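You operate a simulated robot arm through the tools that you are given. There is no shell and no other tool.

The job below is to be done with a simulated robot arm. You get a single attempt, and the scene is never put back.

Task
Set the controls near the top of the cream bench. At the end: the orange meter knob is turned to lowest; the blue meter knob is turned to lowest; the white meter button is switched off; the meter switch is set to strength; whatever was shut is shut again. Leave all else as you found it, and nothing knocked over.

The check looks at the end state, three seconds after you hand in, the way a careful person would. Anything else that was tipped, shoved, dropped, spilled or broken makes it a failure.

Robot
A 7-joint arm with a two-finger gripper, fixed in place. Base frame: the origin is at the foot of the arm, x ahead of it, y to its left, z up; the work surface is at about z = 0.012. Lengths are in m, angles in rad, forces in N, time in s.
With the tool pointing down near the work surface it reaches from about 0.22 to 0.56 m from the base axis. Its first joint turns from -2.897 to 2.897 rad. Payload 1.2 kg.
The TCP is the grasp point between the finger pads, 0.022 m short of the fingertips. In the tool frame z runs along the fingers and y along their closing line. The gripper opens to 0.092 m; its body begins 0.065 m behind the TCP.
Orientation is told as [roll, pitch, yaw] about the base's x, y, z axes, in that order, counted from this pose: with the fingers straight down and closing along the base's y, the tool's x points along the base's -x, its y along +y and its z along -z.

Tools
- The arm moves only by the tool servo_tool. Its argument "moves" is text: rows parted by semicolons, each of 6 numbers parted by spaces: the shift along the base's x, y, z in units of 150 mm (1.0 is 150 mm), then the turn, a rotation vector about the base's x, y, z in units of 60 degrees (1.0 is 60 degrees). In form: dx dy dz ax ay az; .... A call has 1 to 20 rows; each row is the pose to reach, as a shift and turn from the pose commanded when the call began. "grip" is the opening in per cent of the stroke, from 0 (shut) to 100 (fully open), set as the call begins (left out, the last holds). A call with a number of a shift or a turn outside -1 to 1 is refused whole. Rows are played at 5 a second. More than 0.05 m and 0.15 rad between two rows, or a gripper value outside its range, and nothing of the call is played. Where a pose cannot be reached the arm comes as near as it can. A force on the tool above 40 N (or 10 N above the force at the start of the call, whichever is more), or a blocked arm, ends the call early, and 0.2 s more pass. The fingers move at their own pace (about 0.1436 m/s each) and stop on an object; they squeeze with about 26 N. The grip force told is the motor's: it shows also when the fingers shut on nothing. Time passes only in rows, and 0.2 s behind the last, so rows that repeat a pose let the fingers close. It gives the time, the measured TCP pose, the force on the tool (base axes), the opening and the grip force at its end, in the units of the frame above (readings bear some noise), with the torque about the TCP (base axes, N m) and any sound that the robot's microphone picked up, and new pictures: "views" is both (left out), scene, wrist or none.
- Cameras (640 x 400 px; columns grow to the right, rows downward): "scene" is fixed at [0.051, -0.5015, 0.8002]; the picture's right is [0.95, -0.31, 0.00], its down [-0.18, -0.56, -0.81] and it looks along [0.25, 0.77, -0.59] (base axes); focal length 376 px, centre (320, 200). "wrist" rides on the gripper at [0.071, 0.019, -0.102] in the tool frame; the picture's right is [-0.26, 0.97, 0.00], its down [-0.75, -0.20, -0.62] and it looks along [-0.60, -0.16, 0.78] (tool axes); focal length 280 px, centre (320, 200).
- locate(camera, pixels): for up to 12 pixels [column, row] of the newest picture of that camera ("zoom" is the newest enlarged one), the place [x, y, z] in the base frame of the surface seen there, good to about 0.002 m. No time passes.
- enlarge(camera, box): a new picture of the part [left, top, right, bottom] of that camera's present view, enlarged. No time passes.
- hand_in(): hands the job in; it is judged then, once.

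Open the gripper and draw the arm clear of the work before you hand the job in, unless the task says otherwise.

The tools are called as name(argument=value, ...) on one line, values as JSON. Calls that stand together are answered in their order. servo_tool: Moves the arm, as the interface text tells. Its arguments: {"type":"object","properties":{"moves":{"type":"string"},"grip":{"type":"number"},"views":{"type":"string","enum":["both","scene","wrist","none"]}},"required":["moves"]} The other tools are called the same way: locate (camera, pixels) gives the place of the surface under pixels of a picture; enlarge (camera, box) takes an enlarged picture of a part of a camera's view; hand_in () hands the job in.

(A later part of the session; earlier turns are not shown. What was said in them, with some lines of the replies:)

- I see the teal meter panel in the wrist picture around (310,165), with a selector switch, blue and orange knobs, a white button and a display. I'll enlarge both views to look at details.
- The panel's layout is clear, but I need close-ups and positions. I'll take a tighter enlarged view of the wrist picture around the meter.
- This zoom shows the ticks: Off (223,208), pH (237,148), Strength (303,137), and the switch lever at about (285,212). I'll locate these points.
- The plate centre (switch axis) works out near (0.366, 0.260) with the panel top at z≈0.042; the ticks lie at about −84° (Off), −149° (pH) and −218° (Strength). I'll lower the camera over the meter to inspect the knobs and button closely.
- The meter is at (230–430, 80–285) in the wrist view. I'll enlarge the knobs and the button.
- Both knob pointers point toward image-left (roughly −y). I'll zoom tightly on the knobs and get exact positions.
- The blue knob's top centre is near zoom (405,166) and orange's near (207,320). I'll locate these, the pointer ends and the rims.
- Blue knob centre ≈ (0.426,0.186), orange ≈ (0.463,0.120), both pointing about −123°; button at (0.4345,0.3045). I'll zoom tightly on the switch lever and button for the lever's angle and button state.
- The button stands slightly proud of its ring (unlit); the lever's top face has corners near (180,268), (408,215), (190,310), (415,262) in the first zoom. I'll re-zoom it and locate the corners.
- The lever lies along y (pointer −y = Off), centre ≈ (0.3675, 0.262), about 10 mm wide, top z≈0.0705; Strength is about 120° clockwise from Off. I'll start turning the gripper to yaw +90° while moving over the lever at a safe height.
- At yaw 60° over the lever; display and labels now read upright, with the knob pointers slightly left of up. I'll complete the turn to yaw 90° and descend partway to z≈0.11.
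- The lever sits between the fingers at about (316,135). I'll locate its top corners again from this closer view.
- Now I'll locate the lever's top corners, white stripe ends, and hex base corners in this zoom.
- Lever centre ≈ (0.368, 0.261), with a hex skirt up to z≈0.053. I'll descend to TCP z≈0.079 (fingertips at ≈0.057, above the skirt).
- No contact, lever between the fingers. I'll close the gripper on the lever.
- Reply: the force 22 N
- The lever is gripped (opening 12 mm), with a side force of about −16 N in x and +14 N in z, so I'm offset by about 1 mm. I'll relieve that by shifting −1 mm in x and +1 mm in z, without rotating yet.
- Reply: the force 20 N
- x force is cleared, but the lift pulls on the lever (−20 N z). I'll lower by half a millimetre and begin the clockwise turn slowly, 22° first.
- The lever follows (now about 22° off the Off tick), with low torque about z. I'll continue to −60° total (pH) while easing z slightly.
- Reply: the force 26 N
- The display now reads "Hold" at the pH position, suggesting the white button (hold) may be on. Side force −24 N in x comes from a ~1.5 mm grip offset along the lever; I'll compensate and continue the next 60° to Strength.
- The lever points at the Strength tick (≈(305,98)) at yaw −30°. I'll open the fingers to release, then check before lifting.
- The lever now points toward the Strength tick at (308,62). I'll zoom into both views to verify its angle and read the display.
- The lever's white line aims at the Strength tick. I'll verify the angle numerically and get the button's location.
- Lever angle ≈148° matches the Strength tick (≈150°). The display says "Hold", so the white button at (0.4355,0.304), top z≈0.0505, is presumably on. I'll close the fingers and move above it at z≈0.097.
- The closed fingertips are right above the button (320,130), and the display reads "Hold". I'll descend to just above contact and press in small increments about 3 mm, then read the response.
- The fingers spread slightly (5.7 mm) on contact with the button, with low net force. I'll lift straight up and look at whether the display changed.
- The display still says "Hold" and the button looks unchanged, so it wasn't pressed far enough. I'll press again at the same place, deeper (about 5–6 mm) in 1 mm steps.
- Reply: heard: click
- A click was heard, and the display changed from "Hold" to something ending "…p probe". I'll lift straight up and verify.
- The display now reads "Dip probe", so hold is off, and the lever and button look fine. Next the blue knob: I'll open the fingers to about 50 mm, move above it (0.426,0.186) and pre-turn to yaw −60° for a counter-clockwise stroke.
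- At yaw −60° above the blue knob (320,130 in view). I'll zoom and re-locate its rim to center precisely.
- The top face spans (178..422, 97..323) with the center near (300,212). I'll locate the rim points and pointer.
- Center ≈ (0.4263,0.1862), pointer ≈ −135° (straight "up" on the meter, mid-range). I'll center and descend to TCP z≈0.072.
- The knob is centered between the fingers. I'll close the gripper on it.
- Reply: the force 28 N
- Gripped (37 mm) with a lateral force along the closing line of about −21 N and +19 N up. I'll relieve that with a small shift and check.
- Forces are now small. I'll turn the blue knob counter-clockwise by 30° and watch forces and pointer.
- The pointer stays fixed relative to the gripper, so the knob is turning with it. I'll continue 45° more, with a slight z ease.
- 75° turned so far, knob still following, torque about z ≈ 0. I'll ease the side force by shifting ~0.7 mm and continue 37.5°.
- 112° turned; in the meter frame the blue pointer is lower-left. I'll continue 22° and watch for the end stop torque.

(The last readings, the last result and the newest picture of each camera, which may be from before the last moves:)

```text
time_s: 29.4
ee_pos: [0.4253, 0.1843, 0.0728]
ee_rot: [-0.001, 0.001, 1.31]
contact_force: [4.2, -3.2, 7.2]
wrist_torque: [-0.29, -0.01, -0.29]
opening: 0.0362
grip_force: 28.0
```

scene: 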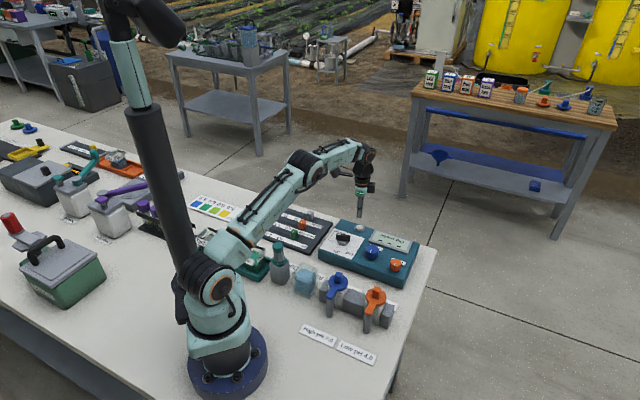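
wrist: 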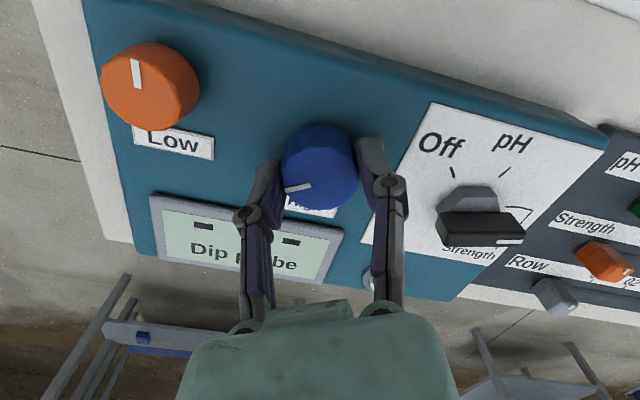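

Torque about z is now −0.29 N·m and the pointer slipped a little relative to the gripper — the end stop is reached. I'll open and lift to inspect the pointer.

servo_tool(moves="0 0 0 0 0 0; 0 0 0 0 0 0; 0 0 0.1 0 0 0; 0 0 0.25 0 0 0; 0 0 0.4 0 0 0; 0 0 0.4 0 0 0", grip=54, views="both")

enlarge(camera="wrist", box=[275, 80, 375, 180])

```text
time_s: 30.8
ee_pos: [0.4253, 0.1841, 0.1322]
ee_rot: [0.0, -0.001, 1.31]
contact_force: [-0.2, -0.5, 0.1]
wrist_torque: [0.02, -0.03, -0.01]
opening: 0.0497
grip_force: 0.1
```

scene: 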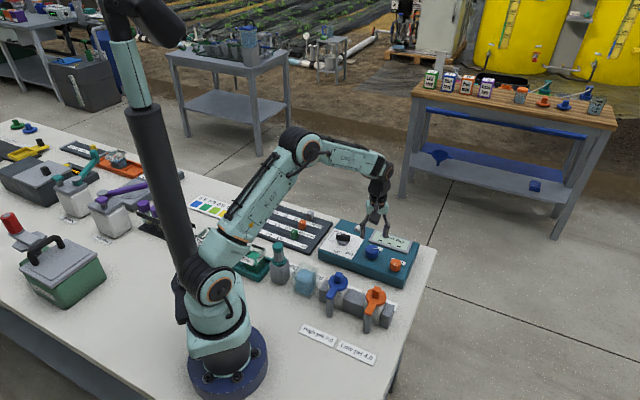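
wrist: 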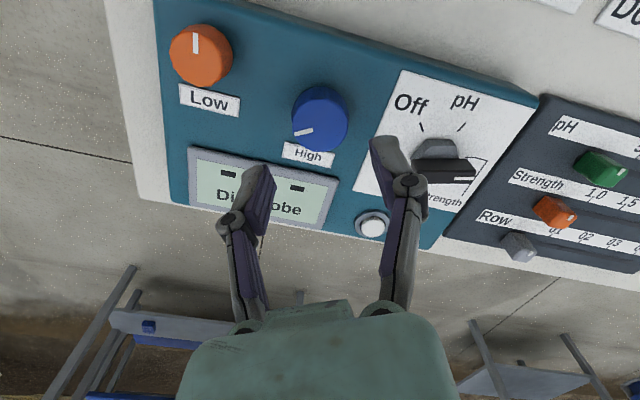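

```text
4.00 times, centred on (325, 130) of wrist
```

zoom: 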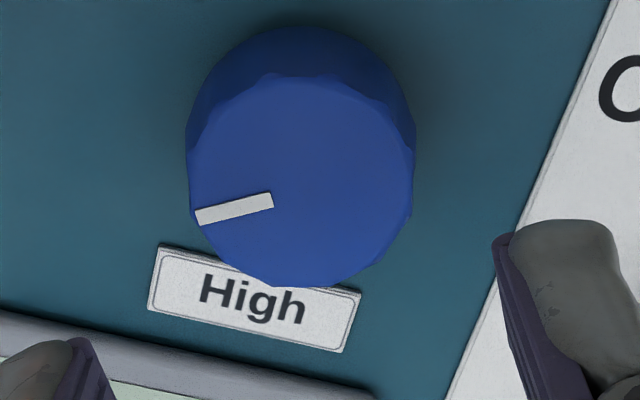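

The blue pointer now points lower-left in the meter frame. I'll locate it for its angle.

locate(camera="zoom", pixels=[[200, 217], [270, 200], [196, 180], [408, 180], [300, 85], [300, 280], [205, 282], [300, 310]])

locate(camera="wrist", pixels=[[195, 38], [196, 50], [174, 53], [226, 48], [200, 28], [202, 78], [200, 55]])

```text
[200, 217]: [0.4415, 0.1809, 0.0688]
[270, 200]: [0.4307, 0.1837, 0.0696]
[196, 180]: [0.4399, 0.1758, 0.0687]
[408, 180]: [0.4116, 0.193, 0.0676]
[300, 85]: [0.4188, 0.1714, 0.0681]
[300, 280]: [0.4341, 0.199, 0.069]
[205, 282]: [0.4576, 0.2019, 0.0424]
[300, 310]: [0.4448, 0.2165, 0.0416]
```

```text
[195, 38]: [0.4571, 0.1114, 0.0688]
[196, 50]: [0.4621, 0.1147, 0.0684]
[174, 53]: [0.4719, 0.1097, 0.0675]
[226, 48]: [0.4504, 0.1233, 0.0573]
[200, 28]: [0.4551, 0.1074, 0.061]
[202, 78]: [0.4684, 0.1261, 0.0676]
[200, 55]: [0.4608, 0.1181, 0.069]
```

Blue pointer at ≈ −15°, i.e. about 120° counter-clockwise from mid, at its stop. Now I'll move over the orange knob (~(0.463,0.119)) while unwinding the yaw toward −60°.

servo_tool(moves="0.03 -0.05 0 0 0 -0.125; 0.06 -0.1 0 0 0 -0.25; 0.09 -0.16 0 0 0 -0.375; 0.13 -0.22 0 0 0 -0.5; 0.17 -0.28 0 0 0 -0.625; 0.2 -0.34 0 0 0 -0.75; 0.23 -0.39 0 0 0 -0.875; 0.251 -0.431 0 0 0 -1", views="none")

servo_tool(moves="0 0 0 0 0 -0.125; 0 0 0 0 0 -0.25; 0 0 0 0 0 -0.375; 0 0 0 0 0 -0.5; 0 0 0 0 0 -0.625; 0 0 0 0 0 -0.75; 0 0 0 0 0 -0.875; 0 0 0 0 0 -1", views="none")

servo_tool(moves="0 0 0 0 0 -0.125; 0 0 0 0 0 -0.25; 0 0 0 0 0 -0.25", views="both")

```text
time_s: 32.6
ee_pos: [0.4641, 0.1197, 0.1323]
ee_rot: [-0.001, 0.0, 0.261]
contact_force: [0.3, 0.1, -0.8]
wrist_torque: [0.0, 0.01, -0.04]
opening: 0.0496
grip_force: 0.0
```

```text
time_s: 34.4
ee_pos: [0.4621, 0.1219, 0.1313]
ee_rot: [-0.001, 0.0, -0.788]
contact_force: [0.2, 1.1, -0.3]
wrist_torque: [0.01, -0.01, 0.0]
opening: 0.0498
grip_force: 0.1
```

```text
time_s: 35.2
ee_pos: [0.463, 0.1188, 0.1313]
ee_rot: [0.001, 0.0, -1.048]
contact_force: [0.0, -0.7, 0.4]
wrist_torque: [-0.03, 0.0, -0.03]
opening: 0.0496
grip_force: 0.0
```

scene: 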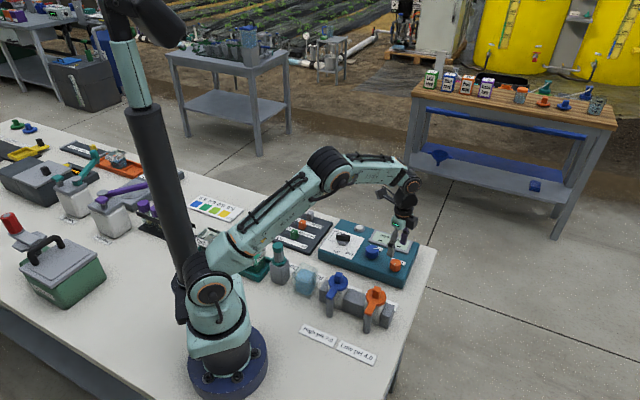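
wrist: 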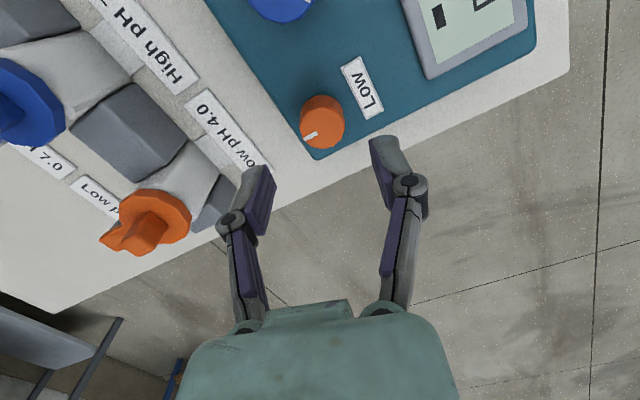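

Above the orange knob at yaw −60°. I'll zoom in on it at (322,122) to find its center and pointer.

enlarge(camera="wrist", box=[282, 82, 362, 162])

```text
5.00 times, centred on (322, 122) of wrist
```

zoom: 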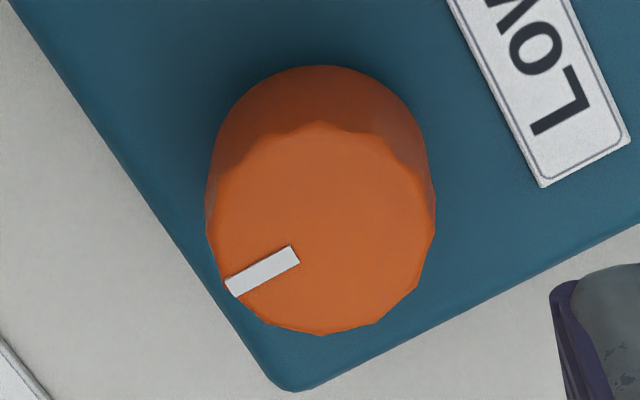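

The orange top face spans about (208..435, 122..333). I'll locate the rim and pointer.

locate(camera="zoom", pixels=[[214, 228], [430, 228], [320, 130], [322, 328], [322, 228], [232, 288], [296, 254]])

```text
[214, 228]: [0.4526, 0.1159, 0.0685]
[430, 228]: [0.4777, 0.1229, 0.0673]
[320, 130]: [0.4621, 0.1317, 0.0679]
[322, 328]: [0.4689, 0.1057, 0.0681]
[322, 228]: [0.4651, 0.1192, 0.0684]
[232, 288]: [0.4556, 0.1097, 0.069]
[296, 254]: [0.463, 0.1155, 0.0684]
```

Orange center ≈ (0.465,0.119), pointer ≈ −137° (mid-range). I'll center and descend to z≈0.072.

servo_tool(moves="0.009 -0.009 -0.1 0 0 0; 0.009 -0.009 -0.2 0 0 0; 0.009 -0.009 -0.3 0 0 0; 0.009 -0.009 -0.4 0 0 0; 0.009 -0.009 -0.4 0 0 0", views="wrist")

```text
time_s: 36.4
ee_pos: [0.4647, 0.119, 0.0706]
ee_rot: [0.002, 0.0, -1.046]
contact_force: [0.0, 0.3, 0.0]
wrist_torque: [-0.03, -0.02, -0.01]
opening: 0.0494
grip_force: 0.0
```

wrist: 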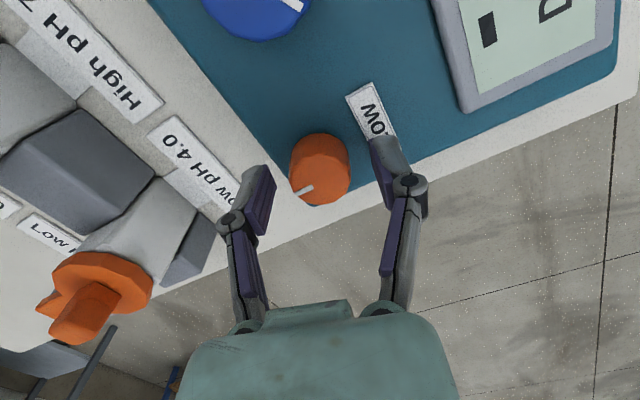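

The orange knob is centered between the fingers. I'll close on it.

servo_tool(moves="0 0 0 0 0 0; 0 0 0 0 0 0; 0 0 0 0 0 0", grip=0, views="none")

```text
time_s: 37.2
ee_pos: [0.4648, 0.1189, 0.0727]
ee_rot: [0.0, 0.0, -1.046]
contact_force: [-8.1, -2.7, 13.6]
wrist_torque: [-0.14, 0.16, 0.02]
opening: 0.0291
grip_force: 27.7
```

Gripped at 29 mm with modest forces (−8, −3, +14 N). I'll relieve slightly and turn counter-clockwise by 30°.

servo_tool(moves="-0.003 -0.001 0.003 0 0 0; -0.003 -0.001 0.003 0 0 0.125; -0.003 -0.001 0.003 0 0 0.25; -0.003 -0.001 0.003 0 0 0.375; -0.003 -0.001 0.003 0 0 0.5; -0.003 -0.001 0.003 0 0 0.5", views="wrist")

```text
time_s: 38.6
ee_pos: [0.4648, 0.1177, 0.0728]
ee_rot: [0.001, -0.002, -0.521]
contact_force: [8.1, -2.0, -3.3]
wrist_torque: [0.03, -0.08, 0.0]
opening: 0.0293
grip_force: 27.8
```

wrist: 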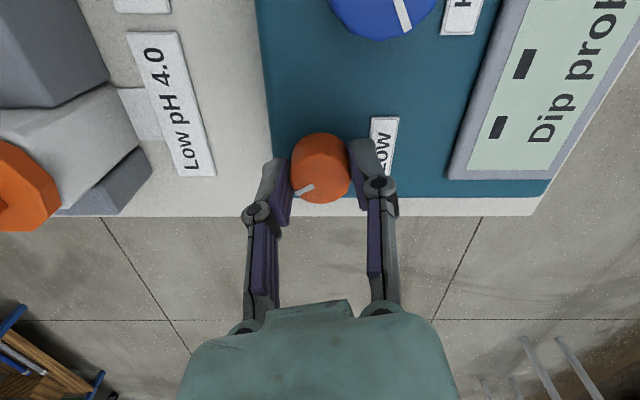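

The orange pointer follows the gripper. I'll continue 45° more.

servo_tool(moves="0.002 0 0 0 0 0.125; 0.002 0 0 0 0 0.25; 0.002 0 0 0 0 0.375; 0.002 0 0 0 0 0.5; 0.002 0 0 0 0 0.625; 0.002 0 0 0 0 0.75; 0.002 0 0 0 0 0.75", views="wrist")

```text
time_s: 40.2
ee_pos: [0.4627, 0.1173, 0.0719]
ee_rot: [0.001, 0.0, 0.263]
contact_force: [4.6, -6.9, -3.2]
wrist_torque: [-0.08, -0.11, 0.01]
opening: 0.0294
grip_force: 28.0
```

wrist: 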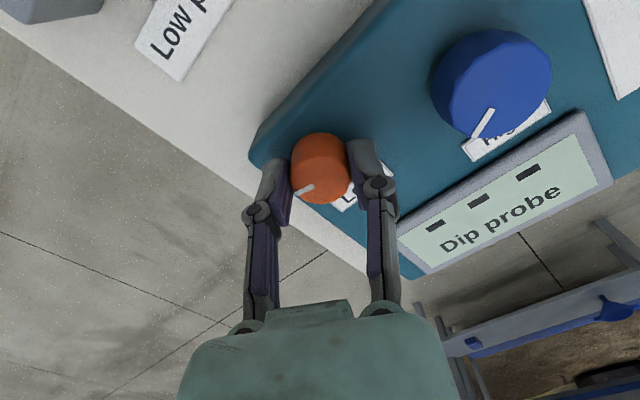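

75° done, still following with near-zero torque. I'll continue 37.5°.

servo_tool(moves="0.001 -0.003 0 0 0 0.125; 0.001 -0.003 0 0 0 0.25; 0.001 -0.003 0 0 0 0.375; 0.001 -0.003 0 0 0 0.5; 0.001 -0.003 0 0 0 0.625; 0.001 -0.003 0 0 0 0.625", views="wrist")

```text
time_s: 41.6
ee_pos: [0.4639, 0.1173, 0.0725]
ee_rot: [0.0, -0.001, 0.916]
contact_force: [8.2, -7.7, -8.0]
wrist_torque: [0.12, -0.28, -0.04]
opening: 0.0291
grip_force: 28.0
```

wrist: 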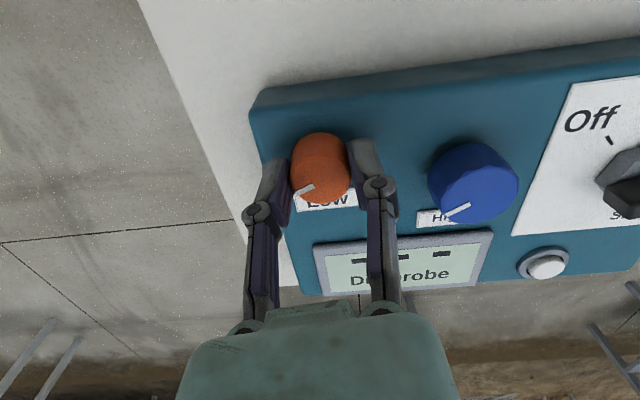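

112° turned; pointers of both knobs look similar now. I'll continue up to 22° in small steps to reach the stop.

servo_tool(moves="0.002 -0.003 0 0 0 0.06; 0.002 -0.003 0 0 0 0.125; 0.002 -0.003 0 0 0 0.19; 0.002 -0.003 0 0 0 0.25; 0.002 -0.003 0 0 0 0.31; 0.002 -0.003 0 0 0 0.375; 0.002 -0.003 0 0 0 0.375", views="wrist")

```text
time_s: 43.2
ee_pos: [0.464, 0.1172, 0.0729]
ee_rot: [-0.003, -0.001, 1.31]
contact_force: [2.4, -3.0, 8.9]
wrist_torque: [0.04, -0.05, -0.2]
opening: 0.0287
grip_force: 28.0
```

wrist: 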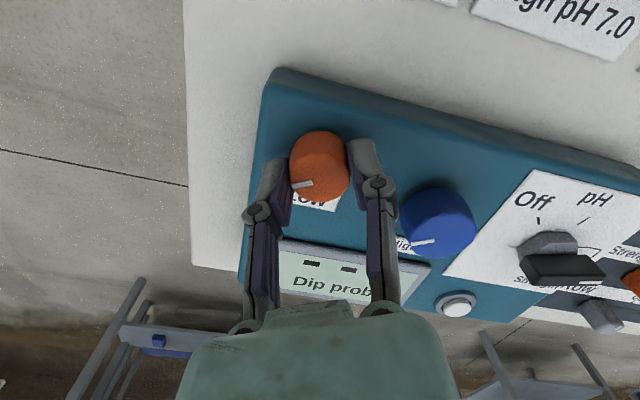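

Torque about z is −0.2 N·m and the pointer slipped relative to the fingers: stop reached. I'll open, lift and inspect.

servo_tool(moves="0 0 0 0 0 0; 0 0 0 0 0 0; 0 0 0.1 0 0 0; 0 0 0.25 0 0 0; 0 0 0.4 0 0 0; 0 0 0.55 0 0 0; 0 0 0.55 0 0 0", grip=54, views="both")

enlarge(camera="wrist", box=[280, 60, 440, 180])

```text
time_s: 44.8
ee_pos: [0.4646, 0.1164, 0.1558]
ee_rot: [0.0, 0.0, 1.31]
contact_force: [-0.9, 0.6, 1.0]
wrist_torque: [-0.01, -0.02, -0.04]
opening: 0.0497
grip_force: 0.0
```

scene: 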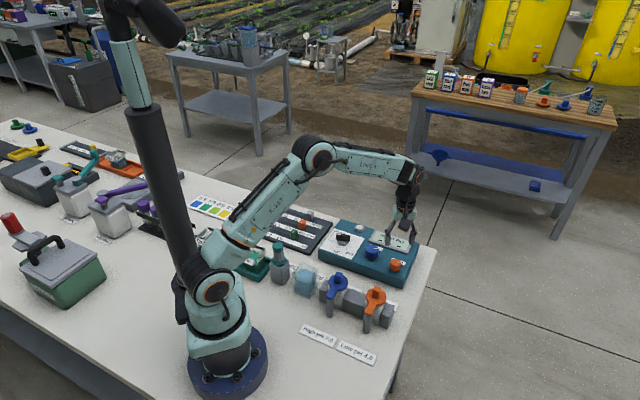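
wrist: 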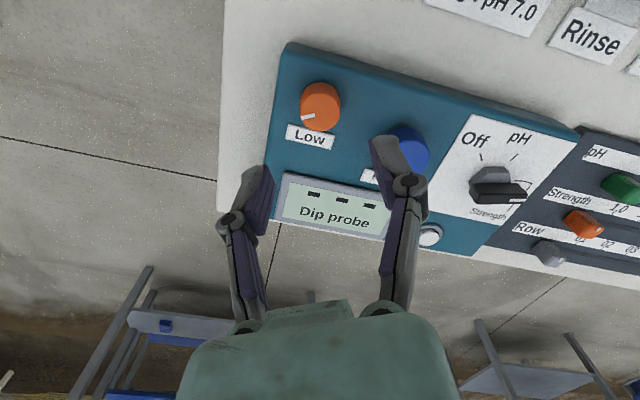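

```text
3.33 times, centred on (360, 120) of wrist
```

zoom: 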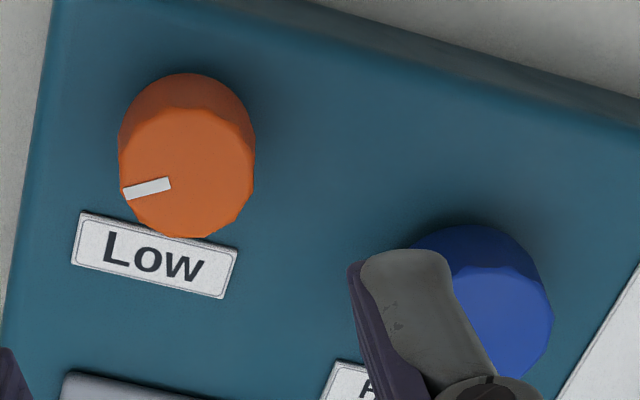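

Orange now points the same way as blue did (lower-left, at its stop). I'll open the gripper and draw the arm up and back toward the starting area for a final check.

servo_tool(moves="0 0 0.2 0 0 0; 0 0 0.45 0 0 0; 0 0 0.7 0 0 0; -0.1 0.1 0.9 0 0 -0.125; -0.25 0.25 1 0 0 -0.25; -0.4 0.4 1 0 0 -0.375; -0.55 0.55 1 0 0 -0.5; -0.7 0.7 1 0 0 -0.625; -0.85 0.85 1 0 0 -0.75; -1 1 1 0 0 -0.875; -1 1 1 0 0 -1; -1 1 1 0 0 -1", grip=100, views="both")

enlarge(camera="scene", box=[310, 210, 430, 300])

enlarge(camera="wrist", box=[200, 60, 440, 260])

```text
time_s: 47.4
ee_pos: [0.3137, 0.2692, 0.3048]
ee_rot: [0.001, -0.001, 0.26]
contact_force: [-0.1, 0.6, -0.3]
wrist_torque: [0.01, 0.01, 0.0]
opening: 0.092
grip_force: 0.1
```

scene: 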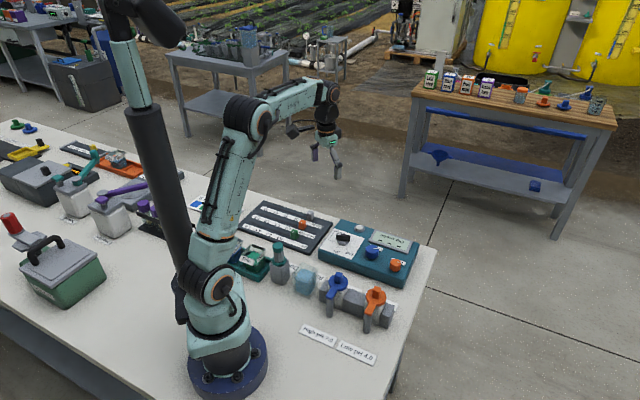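
wrist: 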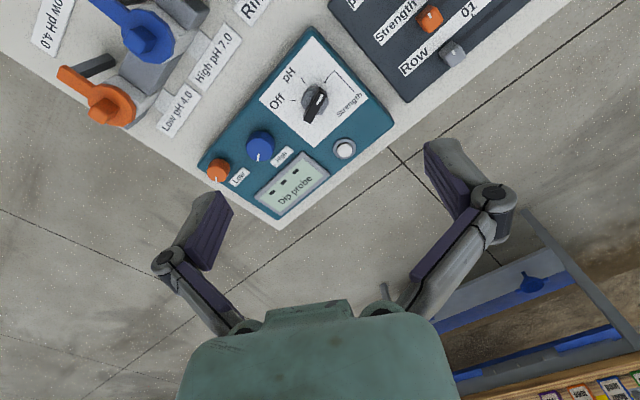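

```text
4.44 times, centred on (370, 255) of scene
```

zoom: 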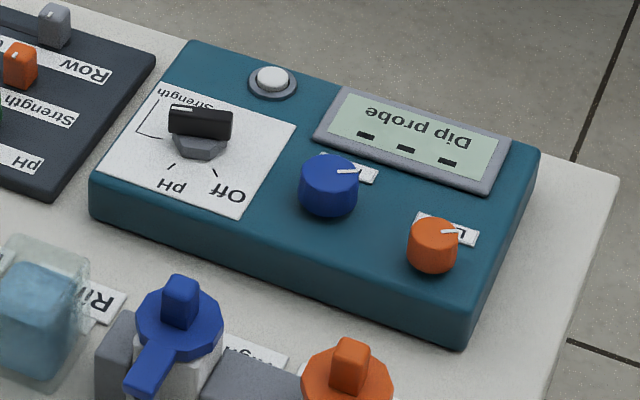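

```text
2.00 times, centred on (320, 160) of wrist
```

zoom: 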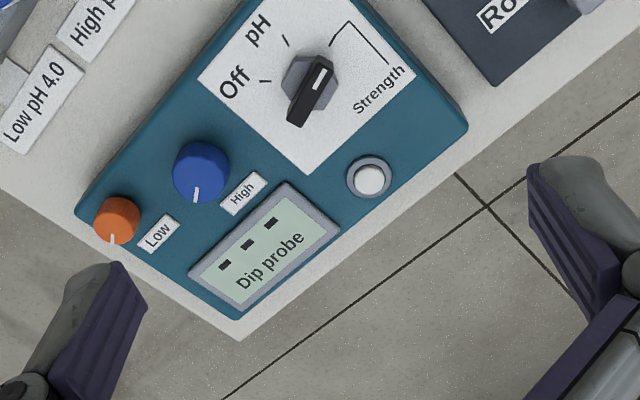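

Final views show the lever at Strength, "Dip probe" (hold off), both knob pointers at the same counter-clockwise stop, and nothing else disturbed; the gripper is open and the arm clear. I'll hand the job in.

hand_in()

```text
The job is handed in.
```

I set the four meter controls as asked and handed the job in. The result of the check hasn't come back.

- **Meter switch:** it now points at the Strength mark.
- **White button:** it took two presses; the first did nothing. On the second it clicked and the display changed from "Hold" to "Dip probe". I read that as the button being off, since it looks the same in both states.
- **Blue and orange knobs:** I turned each counter-clockwise about 120° from mid-range until it hit its stop. The panel has no scale marks, so I assumed fully counter-clockwise is lowest.
- **Everything else:** I saw nothing shut on or around the meter, so nothing needed reopening or closing. Nothing else looked moved or knocked over. The gripper is open and the arm is clear of the bench.
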